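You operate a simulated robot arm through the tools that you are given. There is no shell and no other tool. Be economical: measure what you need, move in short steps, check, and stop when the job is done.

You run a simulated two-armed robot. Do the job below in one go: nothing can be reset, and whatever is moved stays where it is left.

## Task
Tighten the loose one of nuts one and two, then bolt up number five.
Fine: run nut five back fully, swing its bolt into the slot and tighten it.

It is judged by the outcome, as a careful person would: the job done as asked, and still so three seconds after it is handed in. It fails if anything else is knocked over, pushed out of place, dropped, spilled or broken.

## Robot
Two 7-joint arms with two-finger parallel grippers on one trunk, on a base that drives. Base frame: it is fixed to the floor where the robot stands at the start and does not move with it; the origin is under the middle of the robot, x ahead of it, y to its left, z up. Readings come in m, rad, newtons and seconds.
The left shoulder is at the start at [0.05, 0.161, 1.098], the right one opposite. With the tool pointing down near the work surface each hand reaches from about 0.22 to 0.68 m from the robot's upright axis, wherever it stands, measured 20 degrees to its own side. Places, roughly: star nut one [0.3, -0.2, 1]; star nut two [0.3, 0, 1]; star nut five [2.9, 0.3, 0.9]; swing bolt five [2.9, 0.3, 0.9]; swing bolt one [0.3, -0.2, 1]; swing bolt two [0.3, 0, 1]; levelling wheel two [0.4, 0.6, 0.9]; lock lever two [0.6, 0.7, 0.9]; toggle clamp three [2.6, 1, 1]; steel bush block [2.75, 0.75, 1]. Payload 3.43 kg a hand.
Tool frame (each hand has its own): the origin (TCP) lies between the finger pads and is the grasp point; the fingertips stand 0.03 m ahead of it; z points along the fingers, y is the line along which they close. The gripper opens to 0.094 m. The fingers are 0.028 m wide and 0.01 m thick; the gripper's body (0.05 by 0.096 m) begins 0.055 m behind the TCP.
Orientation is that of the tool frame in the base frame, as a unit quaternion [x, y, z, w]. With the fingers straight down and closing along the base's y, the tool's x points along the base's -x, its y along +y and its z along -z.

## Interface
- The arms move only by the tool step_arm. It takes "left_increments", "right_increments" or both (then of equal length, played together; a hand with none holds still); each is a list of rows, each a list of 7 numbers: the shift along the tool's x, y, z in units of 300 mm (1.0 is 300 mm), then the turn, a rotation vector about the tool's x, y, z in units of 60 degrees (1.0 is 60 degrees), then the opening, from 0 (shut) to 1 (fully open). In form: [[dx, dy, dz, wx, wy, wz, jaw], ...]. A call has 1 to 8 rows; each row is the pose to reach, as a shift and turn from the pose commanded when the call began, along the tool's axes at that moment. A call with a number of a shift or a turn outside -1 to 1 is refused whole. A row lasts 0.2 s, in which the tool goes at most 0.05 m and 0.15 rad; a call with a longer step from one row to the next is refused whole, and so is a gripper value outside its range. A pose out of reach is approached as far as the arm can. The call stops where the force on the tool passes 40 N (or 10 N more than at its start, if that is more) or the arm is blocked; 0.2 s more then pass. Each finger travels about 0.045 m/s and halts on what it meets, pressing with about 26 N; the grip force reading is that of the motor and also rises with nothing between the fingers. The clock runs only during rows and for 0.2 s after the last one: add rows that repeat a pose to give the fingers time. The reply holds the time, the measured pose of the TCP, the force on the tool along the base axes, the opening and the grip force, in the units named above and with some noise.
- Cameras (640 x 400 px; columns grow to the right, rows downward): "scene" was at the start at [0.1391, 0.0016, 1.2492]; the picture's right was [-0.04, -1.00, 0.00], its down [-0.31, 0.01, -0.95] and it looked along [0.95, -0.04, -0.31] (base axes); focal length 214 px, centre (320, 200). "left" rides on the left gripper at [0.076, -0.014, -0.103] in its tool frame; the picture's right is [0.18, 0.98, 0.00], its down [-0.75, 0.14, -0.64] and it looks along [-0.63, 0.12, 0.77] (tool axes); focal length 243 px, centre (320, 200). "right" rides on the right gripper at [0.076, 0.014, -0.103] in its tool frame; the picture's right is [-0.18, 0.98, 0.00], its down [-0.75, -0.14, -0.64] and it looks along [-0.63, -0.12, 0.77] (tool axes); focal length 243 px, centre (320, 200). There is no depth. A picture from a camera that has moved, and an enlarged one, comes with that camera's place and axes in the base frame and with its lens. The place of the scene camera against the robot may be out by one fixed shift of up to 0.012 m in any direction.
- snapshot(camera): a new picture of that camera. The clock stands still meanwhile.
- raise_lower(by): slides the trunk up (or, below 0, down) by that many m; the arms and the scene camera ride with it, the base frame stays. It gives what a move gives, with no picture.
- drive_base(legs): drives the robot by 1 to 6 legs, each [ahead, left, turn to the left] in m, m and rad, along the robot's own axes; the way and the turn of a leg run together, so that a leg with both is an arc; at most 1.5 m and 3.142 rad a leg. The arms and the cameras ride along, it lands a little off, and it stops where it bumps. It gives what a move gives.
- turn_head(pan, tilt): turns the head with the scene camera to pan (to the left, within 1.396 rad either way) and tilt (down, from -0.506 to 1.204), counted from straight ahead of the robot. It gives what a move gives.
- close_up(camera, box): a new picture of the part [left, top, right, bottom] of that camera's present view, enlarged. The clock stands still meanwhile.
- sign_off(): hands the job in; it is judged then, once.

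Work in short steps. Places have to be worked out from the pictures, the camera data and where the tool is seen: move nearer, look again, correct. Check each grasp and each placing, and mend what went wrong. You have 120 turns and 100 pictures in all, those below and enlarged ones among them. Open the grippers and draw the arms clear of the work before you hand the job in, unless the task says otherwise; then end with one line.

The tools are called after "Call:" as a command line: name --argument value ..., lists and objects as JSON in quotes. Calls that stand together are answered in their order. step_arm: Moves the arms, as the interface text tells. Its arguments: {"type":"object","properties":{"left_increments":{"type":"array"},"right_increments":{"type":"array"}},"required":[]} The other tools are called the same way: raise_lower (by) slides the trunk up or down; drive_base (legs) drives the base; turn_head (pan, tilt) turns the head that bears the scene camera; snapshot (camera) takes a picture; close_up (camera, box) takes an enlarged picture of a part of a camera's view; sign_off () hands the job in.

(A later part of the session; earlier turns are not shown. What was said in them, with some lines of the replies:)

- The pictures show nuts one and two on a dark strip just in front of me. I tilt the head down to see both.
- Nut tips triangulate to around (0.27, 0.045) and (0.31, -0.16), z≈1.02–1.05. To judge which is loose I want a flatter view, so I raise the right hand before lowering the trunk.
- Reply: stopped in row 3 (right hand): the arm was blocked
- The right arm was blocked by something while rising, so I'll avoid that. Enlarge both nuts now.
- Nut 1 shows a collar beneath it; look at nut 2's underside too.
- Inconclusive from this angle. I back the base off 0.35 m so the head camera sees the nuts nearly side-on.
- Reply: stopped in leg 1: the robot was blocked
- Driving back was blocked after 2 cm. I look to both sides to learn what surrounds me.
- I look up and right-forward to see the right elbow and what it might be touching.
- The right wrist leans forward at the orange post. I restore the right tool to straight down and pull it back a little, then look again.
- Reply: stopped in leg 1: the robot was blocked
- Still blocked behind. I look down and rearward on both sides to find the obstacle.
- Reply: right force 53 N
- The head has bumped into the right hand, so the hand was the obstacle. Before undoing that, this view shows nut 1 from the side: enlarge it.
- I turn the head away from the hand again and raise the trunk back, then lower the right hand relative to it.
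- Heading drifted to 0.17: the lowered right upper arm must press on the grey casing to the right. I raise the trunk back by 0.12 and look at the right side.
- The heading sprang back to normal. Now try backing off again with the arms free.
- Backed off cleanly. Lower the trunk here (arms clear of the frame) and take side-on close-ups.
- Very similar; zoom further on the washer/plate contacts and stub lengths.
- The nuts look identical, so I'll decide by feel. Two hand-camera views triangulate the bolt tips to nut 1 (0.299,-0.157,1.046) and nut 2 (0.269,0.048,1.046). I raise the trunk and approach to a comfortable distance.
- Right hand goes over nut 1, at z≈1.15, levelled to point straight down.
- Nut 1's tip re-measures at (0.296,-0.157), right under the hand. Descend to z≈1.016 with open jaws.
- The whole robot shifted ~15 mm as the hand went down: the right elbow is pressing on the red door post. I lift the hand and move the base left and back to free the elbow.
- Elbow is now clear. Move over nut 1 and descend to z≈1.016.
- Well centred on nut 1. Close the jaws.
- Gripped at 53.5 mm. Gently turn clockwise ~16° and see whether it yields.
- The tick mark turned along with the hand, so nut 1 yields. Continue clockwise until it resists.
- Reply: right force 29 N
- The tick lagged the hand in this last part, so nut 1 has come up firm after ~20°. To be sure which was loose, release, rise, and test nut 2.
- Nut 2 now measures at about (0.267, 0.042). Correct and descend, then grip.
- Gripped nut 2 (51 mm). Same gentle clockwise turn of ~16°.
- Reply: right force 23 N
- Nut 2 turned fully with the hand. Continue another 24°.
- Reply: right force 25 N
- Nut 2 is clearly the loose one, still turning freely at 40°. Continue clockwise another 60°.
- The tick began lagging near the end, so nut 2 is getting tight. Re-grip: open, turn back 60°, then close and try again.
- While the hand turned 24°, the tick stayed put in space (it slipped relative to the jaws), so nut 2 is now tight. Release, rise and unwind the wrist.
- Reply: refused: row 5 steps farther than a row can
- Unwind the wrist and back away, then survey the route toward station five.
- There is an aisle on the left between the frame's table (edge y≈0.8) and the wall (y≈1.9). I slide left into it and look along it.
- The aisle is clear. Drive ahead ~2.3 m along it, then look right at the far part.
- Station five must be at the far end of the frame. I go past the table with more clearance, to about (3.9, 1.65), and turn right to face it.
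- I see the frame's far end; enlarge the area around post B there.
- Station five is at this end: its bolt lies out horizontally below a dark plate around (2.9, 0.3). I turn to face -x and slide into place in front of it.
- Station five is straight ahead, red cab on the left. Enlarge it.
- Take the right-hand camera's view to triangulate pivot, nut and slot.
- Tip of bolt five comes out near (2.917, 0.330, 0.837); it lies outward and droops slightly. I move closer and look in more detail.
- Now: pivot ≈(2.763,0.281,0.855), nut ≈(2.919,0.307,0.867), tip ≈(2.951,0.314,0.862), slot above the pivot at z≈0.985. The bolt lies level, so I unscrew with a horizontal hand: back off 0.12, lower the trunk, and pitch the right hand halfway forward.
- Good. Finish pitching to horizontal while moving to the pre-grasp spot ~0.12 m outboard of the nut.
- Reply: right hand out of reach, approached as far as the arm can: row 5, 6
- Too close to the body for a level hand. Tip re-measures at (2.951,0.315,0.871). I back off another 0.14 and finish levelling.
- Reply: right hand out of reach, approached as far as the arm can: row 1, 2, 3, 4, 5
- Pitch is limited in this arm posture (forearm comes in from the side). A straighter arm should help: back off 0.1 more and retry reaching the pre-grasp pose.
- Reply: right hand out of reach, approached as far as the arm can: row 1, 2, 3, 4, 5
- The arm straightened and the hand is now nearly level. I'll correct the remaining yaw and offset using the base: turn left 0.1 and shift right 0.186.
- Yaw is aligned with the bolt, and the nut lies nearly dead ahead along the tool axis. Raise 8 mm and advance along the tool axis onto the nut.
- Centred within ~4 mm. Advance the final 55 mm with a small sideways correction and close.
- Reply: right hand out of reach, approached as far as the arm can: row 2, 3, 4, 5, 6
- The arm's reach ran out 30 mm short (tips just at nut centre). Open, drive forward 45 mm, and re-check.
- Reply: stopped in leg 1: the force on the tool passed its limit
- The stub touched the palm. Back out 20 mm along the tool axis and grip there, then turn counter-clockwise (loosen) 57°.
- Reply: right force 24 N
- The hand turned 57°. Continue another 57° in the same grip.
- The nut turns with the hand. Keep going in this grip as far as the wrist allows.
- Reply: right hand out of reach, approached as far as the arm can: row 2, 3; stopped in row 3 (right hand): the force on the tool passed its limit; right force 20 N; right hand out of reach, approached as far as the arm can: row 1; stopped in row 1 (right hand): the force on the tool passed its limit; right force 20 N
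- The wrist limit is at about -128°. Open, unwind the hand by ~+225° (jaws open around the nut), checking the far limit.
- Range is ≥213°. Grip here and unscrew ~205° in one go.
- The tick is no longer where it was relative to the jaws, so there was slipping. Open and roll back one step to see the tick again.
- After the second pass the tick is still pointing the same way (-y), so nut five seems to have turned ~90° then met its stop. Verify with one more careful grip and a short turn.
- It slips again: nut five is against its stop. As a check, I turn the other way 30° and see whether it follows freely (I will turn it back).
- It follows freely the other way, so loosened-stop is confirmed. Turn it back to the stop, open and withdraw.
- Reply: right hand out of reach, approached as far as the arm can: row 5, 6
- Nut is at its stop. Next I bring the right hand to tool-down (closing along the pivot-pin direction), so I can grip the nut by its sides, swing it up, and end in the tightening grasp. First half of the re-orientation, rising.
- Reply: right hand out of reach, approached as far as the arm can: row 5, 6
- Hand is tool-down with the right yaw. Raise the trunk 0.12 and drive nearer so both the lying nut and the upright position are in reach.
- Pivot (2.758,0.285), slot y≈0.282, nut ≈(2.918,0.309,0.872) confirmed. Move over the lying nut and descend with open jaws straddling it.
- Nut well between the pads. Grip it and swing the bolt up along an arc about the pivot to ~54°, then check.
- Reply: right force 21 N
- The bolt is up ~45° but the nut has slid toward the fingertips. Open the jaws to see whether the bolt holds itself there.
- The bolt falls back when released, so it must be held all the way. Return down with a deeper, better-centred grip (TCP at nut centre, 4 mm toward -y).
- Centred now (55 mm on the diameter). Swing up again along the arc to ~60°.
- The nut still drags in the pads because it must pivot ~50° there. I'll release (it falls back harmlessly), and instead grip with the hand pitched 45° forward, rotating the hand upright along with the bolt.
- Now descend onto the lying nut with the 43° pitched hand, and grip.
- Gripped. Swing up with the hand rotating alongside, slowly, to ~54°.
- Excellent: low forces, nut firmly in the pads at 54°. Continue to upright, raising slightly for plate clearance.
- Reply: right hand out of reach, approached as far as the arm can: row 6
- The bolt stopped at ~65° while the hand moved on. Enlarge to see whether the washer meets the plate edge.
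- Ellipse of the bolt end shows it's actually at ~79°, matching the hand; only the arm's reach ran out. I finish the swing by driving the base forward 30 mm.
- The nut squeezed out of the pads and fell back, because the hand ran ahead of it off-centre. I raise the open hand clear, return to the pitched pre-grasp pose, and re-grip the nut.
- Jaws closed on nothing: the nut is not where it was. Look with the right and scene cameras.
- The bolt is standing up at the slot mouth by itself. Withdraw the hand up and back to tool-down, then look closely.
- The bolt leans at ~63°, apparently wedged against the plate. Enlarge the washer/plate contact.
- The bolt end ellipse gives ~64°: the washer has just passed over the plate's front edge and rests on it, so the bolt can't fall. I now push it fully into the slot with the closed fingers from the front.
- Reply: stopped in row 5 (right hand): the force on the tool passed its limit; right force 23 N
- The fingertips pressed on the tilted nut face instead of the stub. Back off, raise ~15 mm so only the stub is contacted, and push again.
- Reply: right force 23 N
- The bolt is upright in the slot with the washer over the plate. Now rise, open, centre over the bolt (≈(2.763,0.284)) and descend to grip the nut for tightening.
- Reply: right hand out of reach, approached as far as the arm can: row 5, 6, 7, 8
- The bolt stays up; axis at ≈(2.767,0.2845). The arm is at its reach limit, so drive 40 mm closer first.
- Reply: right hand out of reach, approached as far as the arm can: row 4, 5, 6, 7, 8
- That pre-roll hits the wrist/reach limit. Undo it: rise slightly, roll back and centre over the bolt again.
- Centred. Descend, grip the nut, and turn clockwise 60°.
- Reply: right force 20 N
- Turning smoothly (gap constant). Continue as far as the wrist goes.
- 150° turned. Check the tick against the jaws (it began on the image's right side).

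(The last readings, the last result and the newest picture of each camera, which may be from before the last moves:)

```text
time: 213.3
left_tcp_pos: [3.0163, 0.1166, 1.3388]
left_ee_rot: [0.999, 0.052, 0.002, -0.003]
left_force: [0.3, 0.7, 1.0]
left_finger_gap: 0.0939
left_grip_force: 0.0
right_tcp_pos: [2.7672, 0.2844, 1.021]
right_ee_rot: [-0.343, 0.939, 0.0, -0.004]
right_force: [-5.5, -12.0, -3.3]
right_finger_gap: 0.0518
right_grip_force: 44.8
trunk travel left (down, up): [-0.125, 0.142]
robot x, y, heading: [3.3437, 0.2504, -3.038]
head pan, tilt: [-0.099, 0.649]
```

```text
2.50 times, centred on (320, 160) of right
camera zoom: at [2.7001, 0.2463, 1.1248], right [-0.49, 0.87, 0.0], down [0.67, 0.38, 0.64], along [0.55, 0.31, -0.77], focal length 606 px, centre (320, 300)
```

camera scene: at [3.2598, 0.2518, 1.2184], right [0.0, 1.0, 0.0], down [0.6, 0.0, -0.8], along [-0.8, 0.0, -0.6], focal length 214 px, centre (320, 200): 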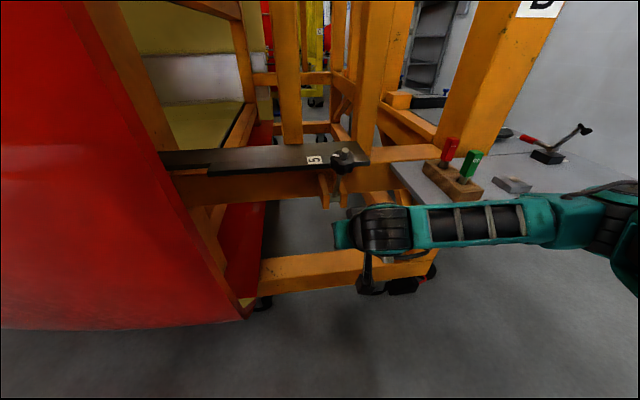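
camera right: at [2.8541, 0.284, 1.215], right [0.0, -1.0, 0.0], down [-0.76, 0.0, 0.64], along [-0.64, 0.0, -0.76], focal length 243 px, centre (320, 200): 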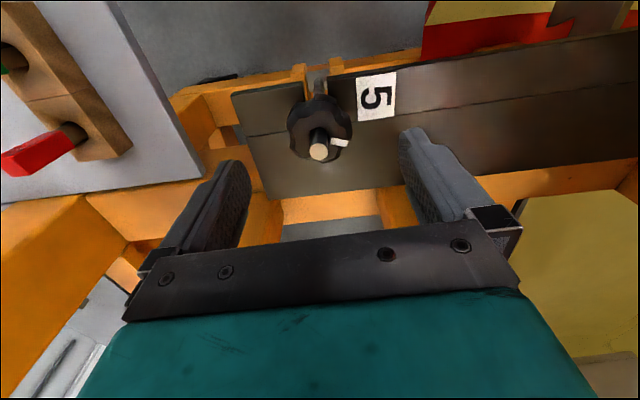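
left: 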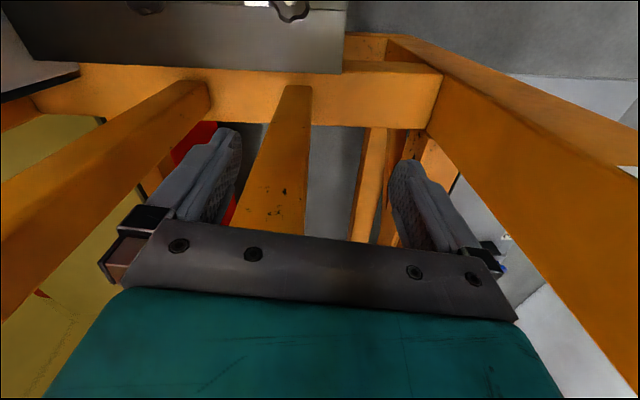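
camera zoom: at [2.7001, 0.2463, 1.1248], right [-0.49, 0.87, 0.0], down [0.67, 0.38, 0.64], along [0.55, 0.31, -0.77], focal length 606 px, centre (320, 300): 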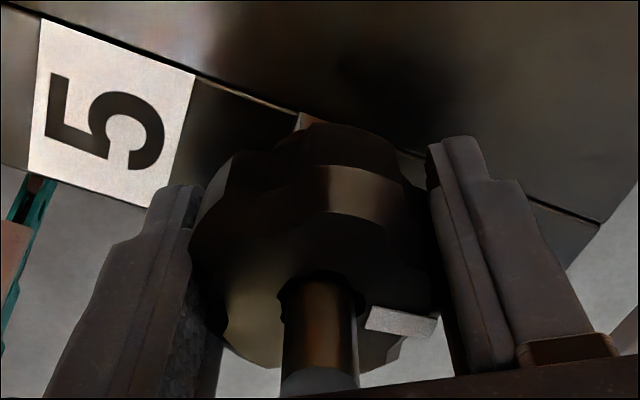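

The tick is still on the right: the nut turned the full 150° without slipping. Do another cycle: open, unwind 150°, re-grip, turn 150°.

Call:
step_arm --right_increments '[[0, 0, 0, 0, 0, 0, 1], [0, 0, 0, 0, 0, 0, 1], [0, 0, 0, 0, 0, -0.14, 1], [0, 0, 0, 0, 0, -0.28, 1], [0, 0, 0, 0, 0, -0.42, 1], [0, 0, 0, 0, 0, -0.56, 1], [0, 0, 0, 0, 0, -0.7, 1], [0, 0, 0, 0, 0, -0.84, 1]]'

Call:
step_arm --right_increments '[[0, 0, 0, 0, 0, -0.125, 1], [0, 0, 0, 0, 0, -0.25, 1], [0, 0, 0, 0, 0, -0.375, 1], [0, 0, 0, 0, 0, -0.5, 1], [0, 0, 0, 0, 0, -0.625, 1], [0, 0, 0, 0, 0, -0.75, 1], [0, 0, 0, 0, 0, -0.875, 1], [0, 0, 0, 0, 0, -1.0, 1]]'

Call:
step_arm --right_increments '[[0, 0, 0, 0, 0, -0.13, 1], [0, 0, 0, 0, 0, -0.26, 1], [0, 0, 0, 0, 0, -0.39, 1], [0, 0, 0, 0, 0, -0.52, 1], [0, 0, 0, 0, 0, -0.65, 1]]'

Call:
step_arm --right_increments '[[0, 0, 0, 0, 0, 0, 0.5], [0, 0, 0, 0, 0, 0, 0.3], [0, 0, 0, 0, 0, 0, 0.1], [0, 0, 0, 0, 0, 0, 0], [0, 0, 0, 0, 0, 0, 0]]'

Call:
step_arm --right_increments '[[0, 0, 0, 0, 0, 0.125, 0], [0, 0, 0, 0, 0, 0.25, 0], [0, 0, 0, 0, 0, 0.375, 0], [0, 0, 0, 0, 0, 0.5, 0], [0, 0, 0, 0, 0, 0.625, 0], [0, 0, 0, 0, 0, 0.75, 0], [0, 0, 0, 0, 0, 0.875, 0], [0, 0, 0, 0, 0, 1.0, 0]]'

Call:
step_arm --right_increments '[[0, 0, 0, 0, 0, 0.125, 0], [0, 0, 0, 0, 0, 0.25, 0], [0, 0, 0, 0, 0, 0.375, 0], [0, 0, 0, 0, 0, 0.5, 0], [0, 0, 0, 0, 0, 0.625, 0], [0, 0, 0, 0, 0, 0.75, 0], [0, 0, 0, 0, 0, 0.875, 0], [0, 0, 0, 0, 0, 1.0, 0]]'

Call:
step_arm --right_increments '[[0, 0, 0, 0, 0, 0.125, 0], [0, 0, 0, 0, 0, 0.25, 0], [0, 0, 0, 0, 0, 0.375, 0], [0, 0, 0, 0, 0, 0.5, 0]]'

```text
time: 215.1
left_tcp_pos: [3.0168, 0.1179, 1.3389]
left_ee_rot: [0.999, 0.052, 0.001, -0.002]
left_force: [-0.7, -0.6, -0.1]
left_finger_gap: 0.0938
left_grip_force: 0.1
right_tcp_pos: [2.7667, 0.2844, 1.0224]
right_ee_rot: [0.714, -0.7, 0.0, 0.003]
right_force: [-0.4, -0.1, 0.4]
right_finger_gap: 0.0941
right_grip_force: 0.0
trunk travel left (down, up): [-0.125, 0.142]
robot x, y, heading: [3.3404, 0.2476, -3.038]
head pan, tilt: [-0.099, 0.649]
```

```text
time: 216.9
left_tcp_pos: [3.018, 0.1181, 1.3387]
left_ee_rot: [0.999, 0.052, 0.002, -0.002]
left_force: [-0.2, -1.1, -0.7]
left_finger_gap: 0.0942
left_grip_force: 0.2
right_tcp_pos: [2.7658, 0.2845, 1.023]
right_ee_rot: [0.968, -0.25, -0.002, 0.003]
right_force: [0.3, -0.2, 0.7]
right_finger_gap: 0.0943
right_grip_force: 0.0
trunk travel left (down, up): [-0.125, 0.142]
robot x, y, heading: [3.3392, 0.2464, -3.039]
head pan, tilt: [-0.099, 0.649]
```

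```text
time: 218.1
left_tcp_pos: [3.0175, 0.1177, 1.3395]
left_ee_rot: [0.999, 0.052, 0.002, -0.002]
left_force: [0.0, -0.3, -0.2]
left_finger_gap: 0.094
left_grip_force: 0.1
right_tcp_pos: [2.7676, 0.2857, 1.0227]
right_ee_rot: [0.996, 0.088, -0.002, 0.001]
right_force: [0.2, -0.1, -0.5]
right_finger_gap: 0.0939
right_grip_force: 0.1
trunk travel left (down, up): [-0.125, 0.142]
robot x, y, heading: [3.3404, 0.2478, -3.04]
head pan, tilt: [-0.099, 0.649]
```

```text
time: 219.3
left_tcp_pos: [3.0168, 0.118, 1.3388]
left_ee_rot: [0.999, 0.053, 0.002, -0.002]
left_force: [0.5, 0.3, -0.5]
left_finger_gap: 0.0941
left_grip_force: 0.1
right_tcp_pos: [2.7672, 0.2846, 1.0217]
right_ee_rot: [0.996, 0.085, -0.002, 0.001]
right_force: [1.1, -1.8, 0.2]
right_finger_gap: 0.0515
right_grip_force: 44.2
trunk travel left (down, up): [-0.125, 0.142]
robot x, y, heading: [3.3412, 0.2455, -3.041]
head pan, tilt: [-0.099, 0.649]
```

```text
time: 221.1
left_tcp_pos: [3.0169, 0.1183, 1.3387]
left_ee_rot: [0.999, 0.052, 0.001, -0.001]
left_force: [-0.3, -0.3, -0.5]
left_finger_gap: 0.0939
left_grip_force: 0.0
right_tcp_pos: [2.7673, 0.2846, 1.0221]
right_ee_rot: [0.905, -0.425, -0.001, 0.003]
right_force: [-0.8, -3.4, -2.4]
right_finger_gap: 0.0516
right_grip_force: 45.2
trunk travel left (down, up): [-0.125, 0.142]
robot x, y, heading: [3.3429, 0.2462, -3.037]
head pan, tilt: [-0.099, 0.649]
```

```text
time: 222.9
left_tcp_pos: [3.0165, 0.1173, 1.3388]
left_ee_rot: [0.999, 0.052, 0.001, -0.002]
left_force: [-0.5, -0.7, -0.1]
left_finger_gap: 0.0939
left_grip_force: 0.1
right_tcp_pos: [2.7665, 0.2837, 1.0225]
right_ee_rot: [-0.573, 0.82, 0.0, -0.002]
right_force: [-7.4, -3.8, -0.8]
right_finger_gap: 0.0509
right_grip_force: 45.1
trunk travel left (down, up): [-0.125, 0.142]
robot x, y, heading: [3.3419, 0.2478, -3.036]
head pan, tilt: [-0.099, 0.649]
```

```text
time: 223.9
left_tcp_pos: [3.0175, 0.118, 1.3393]
left_ee_rot: [0.999, 0.052, 0.002, -0.002]
left_force: [-0.7, -0.2, 0.5]
left_finger_gap: 0.094
left_grip_force: 0.1
right_tcp_pos: [2.7682, 0.2846, 1.0219]
right_ee_rot: [-0.341, 0.94, 0.0, 0.0]
right_force: [-3.9, -2.9, 0.3]
right_finger_gap: 0.0514
right_grip_force: 44.8
trunk travel left (down, up): [-0.125, 0.142]
robot x, y, heading: [3.3422, 0.2489, -3.038]
head pan, tilt: [-0.099, 0.649]
```

Low forces, still turning. Run a third cycle the same way.

Call:
step_arm --right_increments '[[0, 0, 0, 0, 0, 0, 1], [0, 0, 0, 0, 0, 0, 1], [0, 0, 0, 0, 0, -0.14, 1], [0, 0, 0, 0, 0, -0.28, 1], [0, 0, 0, 0, 0, -0.42, 1], [0, 0, 0, 0, 0, -0.56, 1], [0, 0, 0, 0, 0, -0.7, 1], [0, 0, 0, 0, 0, -0.84, 1]]'

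Call:
step_arm --right_increments '[[0, 0, 0, 0, 0, -0.125, 1], [0, 0, 0, 0, 0, -0.25, 1], [0, 0, 0, 0, 0, -0.375, 1], [0, 0, 0, 0, 0, -0.5, 1], [0, 0, 0, 0, 0, -0.625, 1], [0, 0, 0, 0, 0, -0.75, 1], [0, 0, 0, 0, 0, -0.875, 1], [0, 0, 0, 0, 0, -1.0, 1]]'

Call:
step_arm --right_increments '[[0, 0, 0, 0, 0, -0.13, 1], [0, 0, 0, 0, 0, -0.26, 1], [0, 0, 0, 0, 0, -0.39, 1], [0, 0, 0, 0, 0, -0.52, 1], [0, 0, 0, 0, 0, -0.65, 1]]'

Call:
step_arm --right_increments '[[0, 0, 0, 0, 0, 0, 0.5], [0, 0, 0, 0, 0, 0, 0.3], [0, 0, 0, 0, 0, 0, 0.1], [0, 0, 0, 0, 0, 0, 0], [0, 0, 0, 0, 0, 0, 0]]'

Call:
step_arm --right_increments '[[0, 0, 0, 0, 0, 0.125, 0], [0, 0, 0, 0, 0, 0.25, 0], [0, 0, 0, 0, 0, 0.375, 0], [0, 0, 0, 0, 0, 0.5, 0], [0, 0, 0, 0, 0, 0.625, 0], [0, 0, 0, 0, 0, 0.75, 0], [0, 0, 0, 0, 0, 0.875, 0], [0, 0, 0, 0, 0, 1.0, 0]]'

Call:
step_arm --right_increments '[[0, 0, 0, 0, 0, 0.125, 0], [0, 0, 0, 0, 0, 0.25, 0], [0, 0, 0, 0, 0, 0.375, 0], [0, 0, 0, 0, 0, 0.5, 0], [0, 0, 0, 0, 0, 0.625, 0], [0, 0, 0, 0, 0, 0.75, 0], [0, 0, 0, 0, 0, 0.875, 0], [0, 0, 0, 0, 0, 1.0, 0]]'

Call:
step_arm --right_increments '[[0, 0, 0, 0, 0, 0.125, 0], [0, 0, 0, 0, 0, 0.25, 0], [0, 0, 0, 0, 0, 0.375, 0], [0, 0, 0, 0, 0, 0.5, 0]]'

```text
time: 225.7
left_tcp_pos: [3.0174, 0.118, 1.3387]
left_ee_rot: [0.999, 0.052, 0.002, -0.002]
left_force: [0.1, -0.2, 0.9]
left_finger_gap: 0.0941
left_grip_force: 0.1
right_tcp_pos: [2.7674, 0.2841, 1.0221]
right_ee_rot: [0.709, -0.705, 0.0, 0.002]
right_force: [0.4, -1.0, 0.4]
right_finger_gap: 0.094
right_grip_force: 0.1
trunk travel left (down, up): [-0.125, 0.142]
robot x, y, heading: [3.3363, 0.2424, -3.043]
head pan, tilt: [-0.099, 0.649]
```

```text
time: 227.5
left_tcp_pos: [3.018, 0.1169, 1.3386]
left_ee_rot: [0.999, 0.052, 0.001, -0.001]
left_force: [0.2, -0.5, 0.9]
left_finger_gap: 0.0942
left_grip_force: 0.1
right_tcp_pos: [2.7675, 0.2847, 1.0237]
right_ee_rot: [0.967, -0.255, -0.001, 0.002]
right_force: [0.0, 0.6, -1.3]
right_finger_gap: 0.0941
right_grip_force: 0.0
trunk travel left (down, up): [-0.125, 0.142]
robot x, y, heading: [3.3419, 0.2446, -3.037]
head pan, tilt: [-0.099, 0.649]
```

```text
time: 228.7
left_tcp_pos: [3.0169, 0.1176, 1.3393]
left_ee_rot: [0.999, 0.052, 0.002, -0.002]
left_force: [0.5, 0.4, 0.2]
left_finger_gap: 0.0939
left_grip_force: 0.0
right_tcp_pos: [2.7664, 0.2847, 1.021]
right_ee_rot: [0.997, 0.081, -0.002, 0.002]
right_force: [0.4, -0.9, 0.8]
right_finger_gap: 0.0942
right_grip_force: 0.0
trunk travel left (down, up): [-0.125, 0.142]
robot x, y, heading: [3.3401, 0.2468, -3.038]
head pan, tilt: [-0.099, 0.649]
```

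```text
time: 229.9
left_tcp_pos: [3.0179, 0.1174, 1.3373]
left_ee_rot: [0.999, 0.053, 0.002, -0.001]
left_force: [-0.5, -1.4, -0.8]
left_finger_gap: 0.0942
left_grip_force: 0.1
right_tcp_pos: [2.7669, 0.2863, 1.0225]
right_ee_rot: [0.997, 0.081, -0.002, 0.001]
right_force: [0.2, -1.5, -0.3]
right_finger_gap: 0.0518
right_grip_force: 44.8
trunk travel left (down, up): [-0.125, 0.142]
robot x, y, heading: [3.3397, 0.2457, -3.038]
head pan, tilt: [-0.099, 0.649]
```

```text
time: 231.7
left_tcp_pos: [3.0167, 0.1167, 1.3392]
left_ee_rot: [0.999, 0.053, 0.002, -0.002]
left_force: [-0.3, 0.0, 0.6]
left_finger_gap: 0.0939
left_grip_force: 0.0
right_tcp_pos: [2.7665, 0.2841, 1.0219]
right_ee_rot: [0.903, -0.429, -0.001, 0.002]
right_force: [-1.7, -3.2, 0.2]
right_finger_gap: 0.0516
right_grip_force: 44.8
trunk travel left (down, up): [-0.125, 0.142]
robot x, y, heading: [3.339, 0.2474, -3.042]
head pan, tilt: [-0.099, 0.649]
```

```text
time: 233.5
left_tcp_pos: [3.017, 0.1163, 1.3378]
left_ee_rot: [0.999, 0.053, 0.002, -0.002]
left_force: [-0.2, 0.7, 0.3]
left_finger_gap: 0.0941
left_grip_force: 0.1
right_tcp_pos: [2.7679, 0.2854, 1.0225]
right_ee_rot: [-0.569, 0.823, 0.0, -0.002]
right_force: [-5.8, -4.3, -0.6]
right_finger_gap: 0.0512
right_grip_force: 45.0
trunk travel left (down, up): [-0.125, 0.142]
robot x, y, heading: [3.344, 0.2426, -3.039]
head pan, tilt: [-0.099, 0.649]
```

```text
time: 234.5
left_tcp_pos: [3.0155, 0.118, 1.3375]
left_ee_rot: [0.999, 0.052, 0.001, -0.002]
left_force: [0.4, 0.5, -0.7]
left_finger_gap: 0.0941
left_grip_force: 0.0
right_tcp_pos: [2.7676, 0.2841, 1.0217]
right_ee_rot: [-0.337, 0.941, -0.001, -0.001]
right_force: [-5.4, -4.0, -0.9]
right_finger_gap: 0.0515
right_grip_force: 45.2
trunk travel left (down, up): [-0.125, 0.142]
robot x, y, heading: [3.3391, 0.2465, -3.04]
head pan, tilt: [-0.099, 0.649]
```

Fourth cycle with the tick checked: unwind and re-grip, take a picture, turn 60°, take the last picture.

Call:
step_arm --right_increments '[[0, 0, 0, 0, 0, 0, 1], [0, 0, 0, 0, 0, 0, 1], [0, 0, 0, 0, 0, -0.14, 1], [0, 0, 0, 0, 0, -0.28, 1], [0, 0, 0, 0, 0, -0.42, 1], [0, 0, 0, 0, 0, -0.56, 1], [0, 0, 0, 0, 0, -0.7, 1], [0, 0, 0, 0, 0, -0.84, 1]]'

Call:
step_arm --right_increments '[[0, 0, 0, 0, 0, -0.125, 1], [0, 0, 0, 0, 0, -0.25, 1], [0, 0, 0, 0, 0, -0.375, 1], [0, 0, 0, 0, 0, -0.5, 1], [0, 0, 0, 0, 0, -0.625, 1], [0, 0, 0, 0, 0, -0.75, 1], [0, 0, 0, 0, 0, -0.875, 1], [0, 0, 0, 0, 0, -1.0, 1]]'

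Call:
step_arm --right_increments '[[0, 0, 0, 0, 0, -0.13, 1], [0, 0, 0, 0, 0, -0.26, 1], [0, 0, 0, 0, 0, -0.39, 1], [0, 0, 0, 0, 0, -0.52, 1], [0, 0, 0, 0, 0, -0.65, 1]]'

Call:
step_arm --right_increments '[[0, 0, 0, 0, 0, 0, 0.5], [0, 0, 0, 0, 0, 0, 0.3], [0, 0, 0, 0, 0, 0, 0.1], [0, 0, 0, 0, 0, 0, 0], [0, 0, 0, 0, 0, 0, 0]]'

Call:
close_up --camera "right" --box '[240, 80, 400, 240]'

Call:
step_arm --right_increments '[[0, 0, 0, 0, 0, 0.125, 0], [0, 0, 0, 0, 0, 0.25, 0], [0, 0, 0, 0, 0, 0.375, 0], [0, 0, 0, 0, 0, 0.5, 0], [0, 0, 0, 0, 0, 0.625, 0], [0, 0, 0, 0, 0, 0.75, 0], [0, 0, 0, 0, 0, 0.875, 0], [0, 0, 0, 0, 0, 1.0, 0]]'

```text
time: 236.3
left_tcp_pos: [3.0182, 0.1173, 1.3381]
left_ee_rot: [0.999, 0.052, 0.002, -0.002]
left_force: [-0.1, -0.2, -0.4]
left_finger_gap: 0.094
left_grip_force: 0.1
right_tcp_pos: [2.7661, 0.2848, 1.0219]
right_ee_rot: [-0.706, 0.708, 0.0, -0.003]
right_force: [0.1, 0.3, -0.1]
right_finger_gap: 0.0942
right_grip_force: 0.1
trunk travel left (down, up): [-0.125, 0.142]
robot x, y, heading: [3.3428, 0.2448, -3.036]
head pan, tilt: [-0.099, 0.649]
```

```text
time: 238.1
left_tcp_pos: [3.0168, 0.1176, 1.3383]
left_ee_rot: [0.999, 0.053, 0.001, -0.002]
left_force: [0.8, 0.6, 0.4]
left_finger_gap: 0.0941
left_grip_force: 0.0
right_tcp_pos: [2.7677, 0.2855, 1.0221]
right_ee_rot: [0.966, -0.26, -0.001, 0.001]
right_force: [-0.4, -0.1, 0.6]
right_finger_gap: 0.094
right_grip_force: 0.1
trunk travel left (down, up): [-0.125, 0.142]
robot x, y, heading: [3.3411, 0.2506, -3.035]
head pan, tilt: [-0.099, 0.649]
```

```text
time: 239.3
left_tcp_pos: [3.0162, 0.1183, 1.3394]
left_ee_rot: [0.999, 0.053, 0.002, -0.002]
left_force: [0.3, -0.3, 0.0]
left_finger_gap: 0.0939
left_grip_force: 0.1
right_tcp_pos: [2.7685, 0.2847, 1.0223]
right_ee_rot: [0.997, 0.077, -0.002, 0.001]
right_force: [-0.9, -0.1, 0.1]
right_finger_gap: 0.0941
right_grip_force: 0.2
trunk travel left (down, up): [-0.125, 0.142]
robot x, y, heading: [3.3457, 0.2489, -3.035]
head pan, tilt: [-0.099, 0.649]
```

```text
time: 240.5
left_tcp_pos: [3.017, 0.1181, 1.3389]
left_ee_rot: [0.999, 0.053, 0.002, -0.001]
left_force: [-0.8, 0.1, 0.8]
left_finger_gap: 0.094
left_grip_force: 0.0
right_tcp_pos: [2.7673, 0.2844, 1.022]
right_ee_rot: [0.997, 0.075, -0.001, 0.001]
right_force: [0.3, -3.1, 0.2]
right_finger_gap: 0.0518
right_grip_force: 44.8
trunk travel left (down, up): [-0.125, 0.142]
robot x, y, heading: [3.3398, 0.2438, -3.038]
head pan, tilt: [-0.099, 0.649]
```

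```text
2.50 times, centred on (320, 160) of right
camera zoom: at [2.8457, 0.2826, 1.1247], right [-0.03, -1.0, 0.0], down [-0.76, 0.03, 0.64], along [-0.64, 0.02, -0.76], focal length 606 px, centre (320, 300)
```

zoom: 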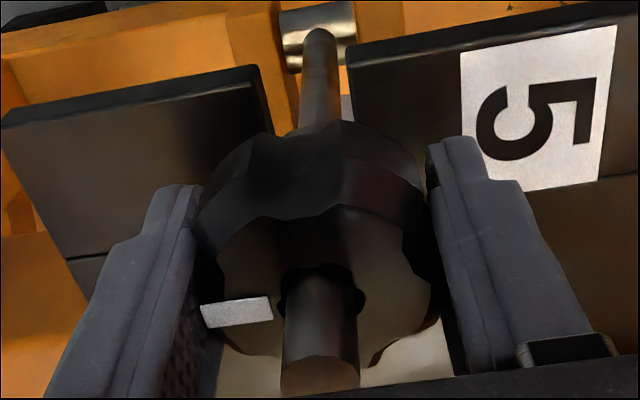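

```text
time: 242.3
left_tcp_pos: [3.0169, 0.1167, 1.3379]
left_ee_rot: [0.999, 0.052, 0.002, -0.002]
left_force: [-0.6, 0.2, -0.5]
left_finger_gap: 0.0941
left_grip_force: 0.0
right_tcp_pos: [2.7676, 0.2849, 1.0222]
right_ee_rot: [0.9, -0.435, 0.0, 0.002]
right_force: [-2.0, -2.8, -3.0]
right_finger_gap: 0.0514
right_grip_force: 45.0
trunk travel left (down, up): [-0.125, 0.142]
robot x, y, heading: [3.3406, 0.2447, -3.042]
head pan, tilt: [-0.099, 0.649]
```

The tick sits at +y: total ≈180° from the start, i.e. it came tight early in cycle two and only slipped since. Nut five is tight. Release, rise, and draw back.

Call:
step_arm --right_increments '[[0, 0, 0, 0, 0, 0, 0.6], [0, 0, 0, 0, 0, 0, 1], [0, 0, 0, 0, 0, 0, 1], [0, 0, -0.12, 0, 0, -0.1, 1], [0, 0, -0.24, 0, 0, -0.2, 1], [0, 0, -0.36, 0, 0, -0.3, 1], [0, 0, -0.48, 0, 0, -0.4, 1], [0, 0, -0.6, 0, 0, -0.5, 1]]'

Call:
drive_base --legs '[[-0.3, 0, 0]]'

Call:
close_up --camera "scene" --box '[240, 90, 440, 215]'

```text
time: 244.1
left_tcp_pos: [3.0189, 0.1181, 1.3391]
left_ee_rot: [0.999, 0.052, 0.002, -0.002]
left_force: [-0.4, 0.0, 0.5]
left_finger_gap: 0.0939
left_grip_force: 0.0
right_tcp_pos: [2.7792, 0.284, 1.201]
right_ee_rot: [0.983, -0.184, -0.003, 0.003]
right_force: [-0.2, 0.0, 0.1]
right_finger_gap: 0.094
right_grip_force: 0.0
right hand out of reach, approached as far as the arm can: row 8
trunk travel left (down, up): [-0.125, 0.142]
robot x, y, heading: [3.3437, 0.2455, -3.041]
head pan, tilt: [-0.099, 0.649]
```

```text
time: 246.1
left_tcp_pos: [3.3192, 0.1485, 1.3388]
left_ee_rot: [0.999, 0.05, 0.001, -0.002]
left_force: [-0.5, -0.4, -0.4]
left_finger_gap: 0.0939
left_grip_force: 0.1
right_tcp_pos: [3.0805, 0.3174, 1.2004]
right_ee_rot: [0.982, -0.187, -0.003, 0.002]
right_force: [0.2, -0.8, -0.8]
right_finger_gap: 0.0939
right_grip_force: 0.1
trunk travel left (down, up): [-0.125, 0.142]
robot x, y, heading: [3.6445, 0.2759, -3.043]
head pan, tilt: [-0.099, 0.649]
```

```text
3.20 times, centred on (340, 152) of scene
camera zoom: at [3.5233, 0.2789, 1.2185], right [0.0, 1.0, 0.0], down [0.6, 0.0, -0.8], along [-0.8, 0.0, -0.6], focal length 686 px, centre (256, 352)
```

zoom: 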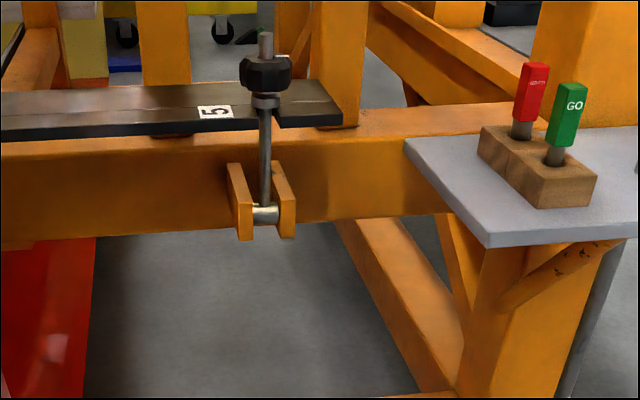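

Bolt five stands upright in its slot with the nut seated, the gauge block next to it is undisturbed, and both arms are clear with the grippers open. Hand in.

Call:
sign_off

```text
The job is handed in.
```

Nut two was the loose one: I tightened it (about 80° before it went firm) and ran nut five back to its stop, swung its bolt upright into the slot and tightened it until the jaws slipped. To find out which was loose I also turned nut one, which moved about 20° clockwise before it went firm.
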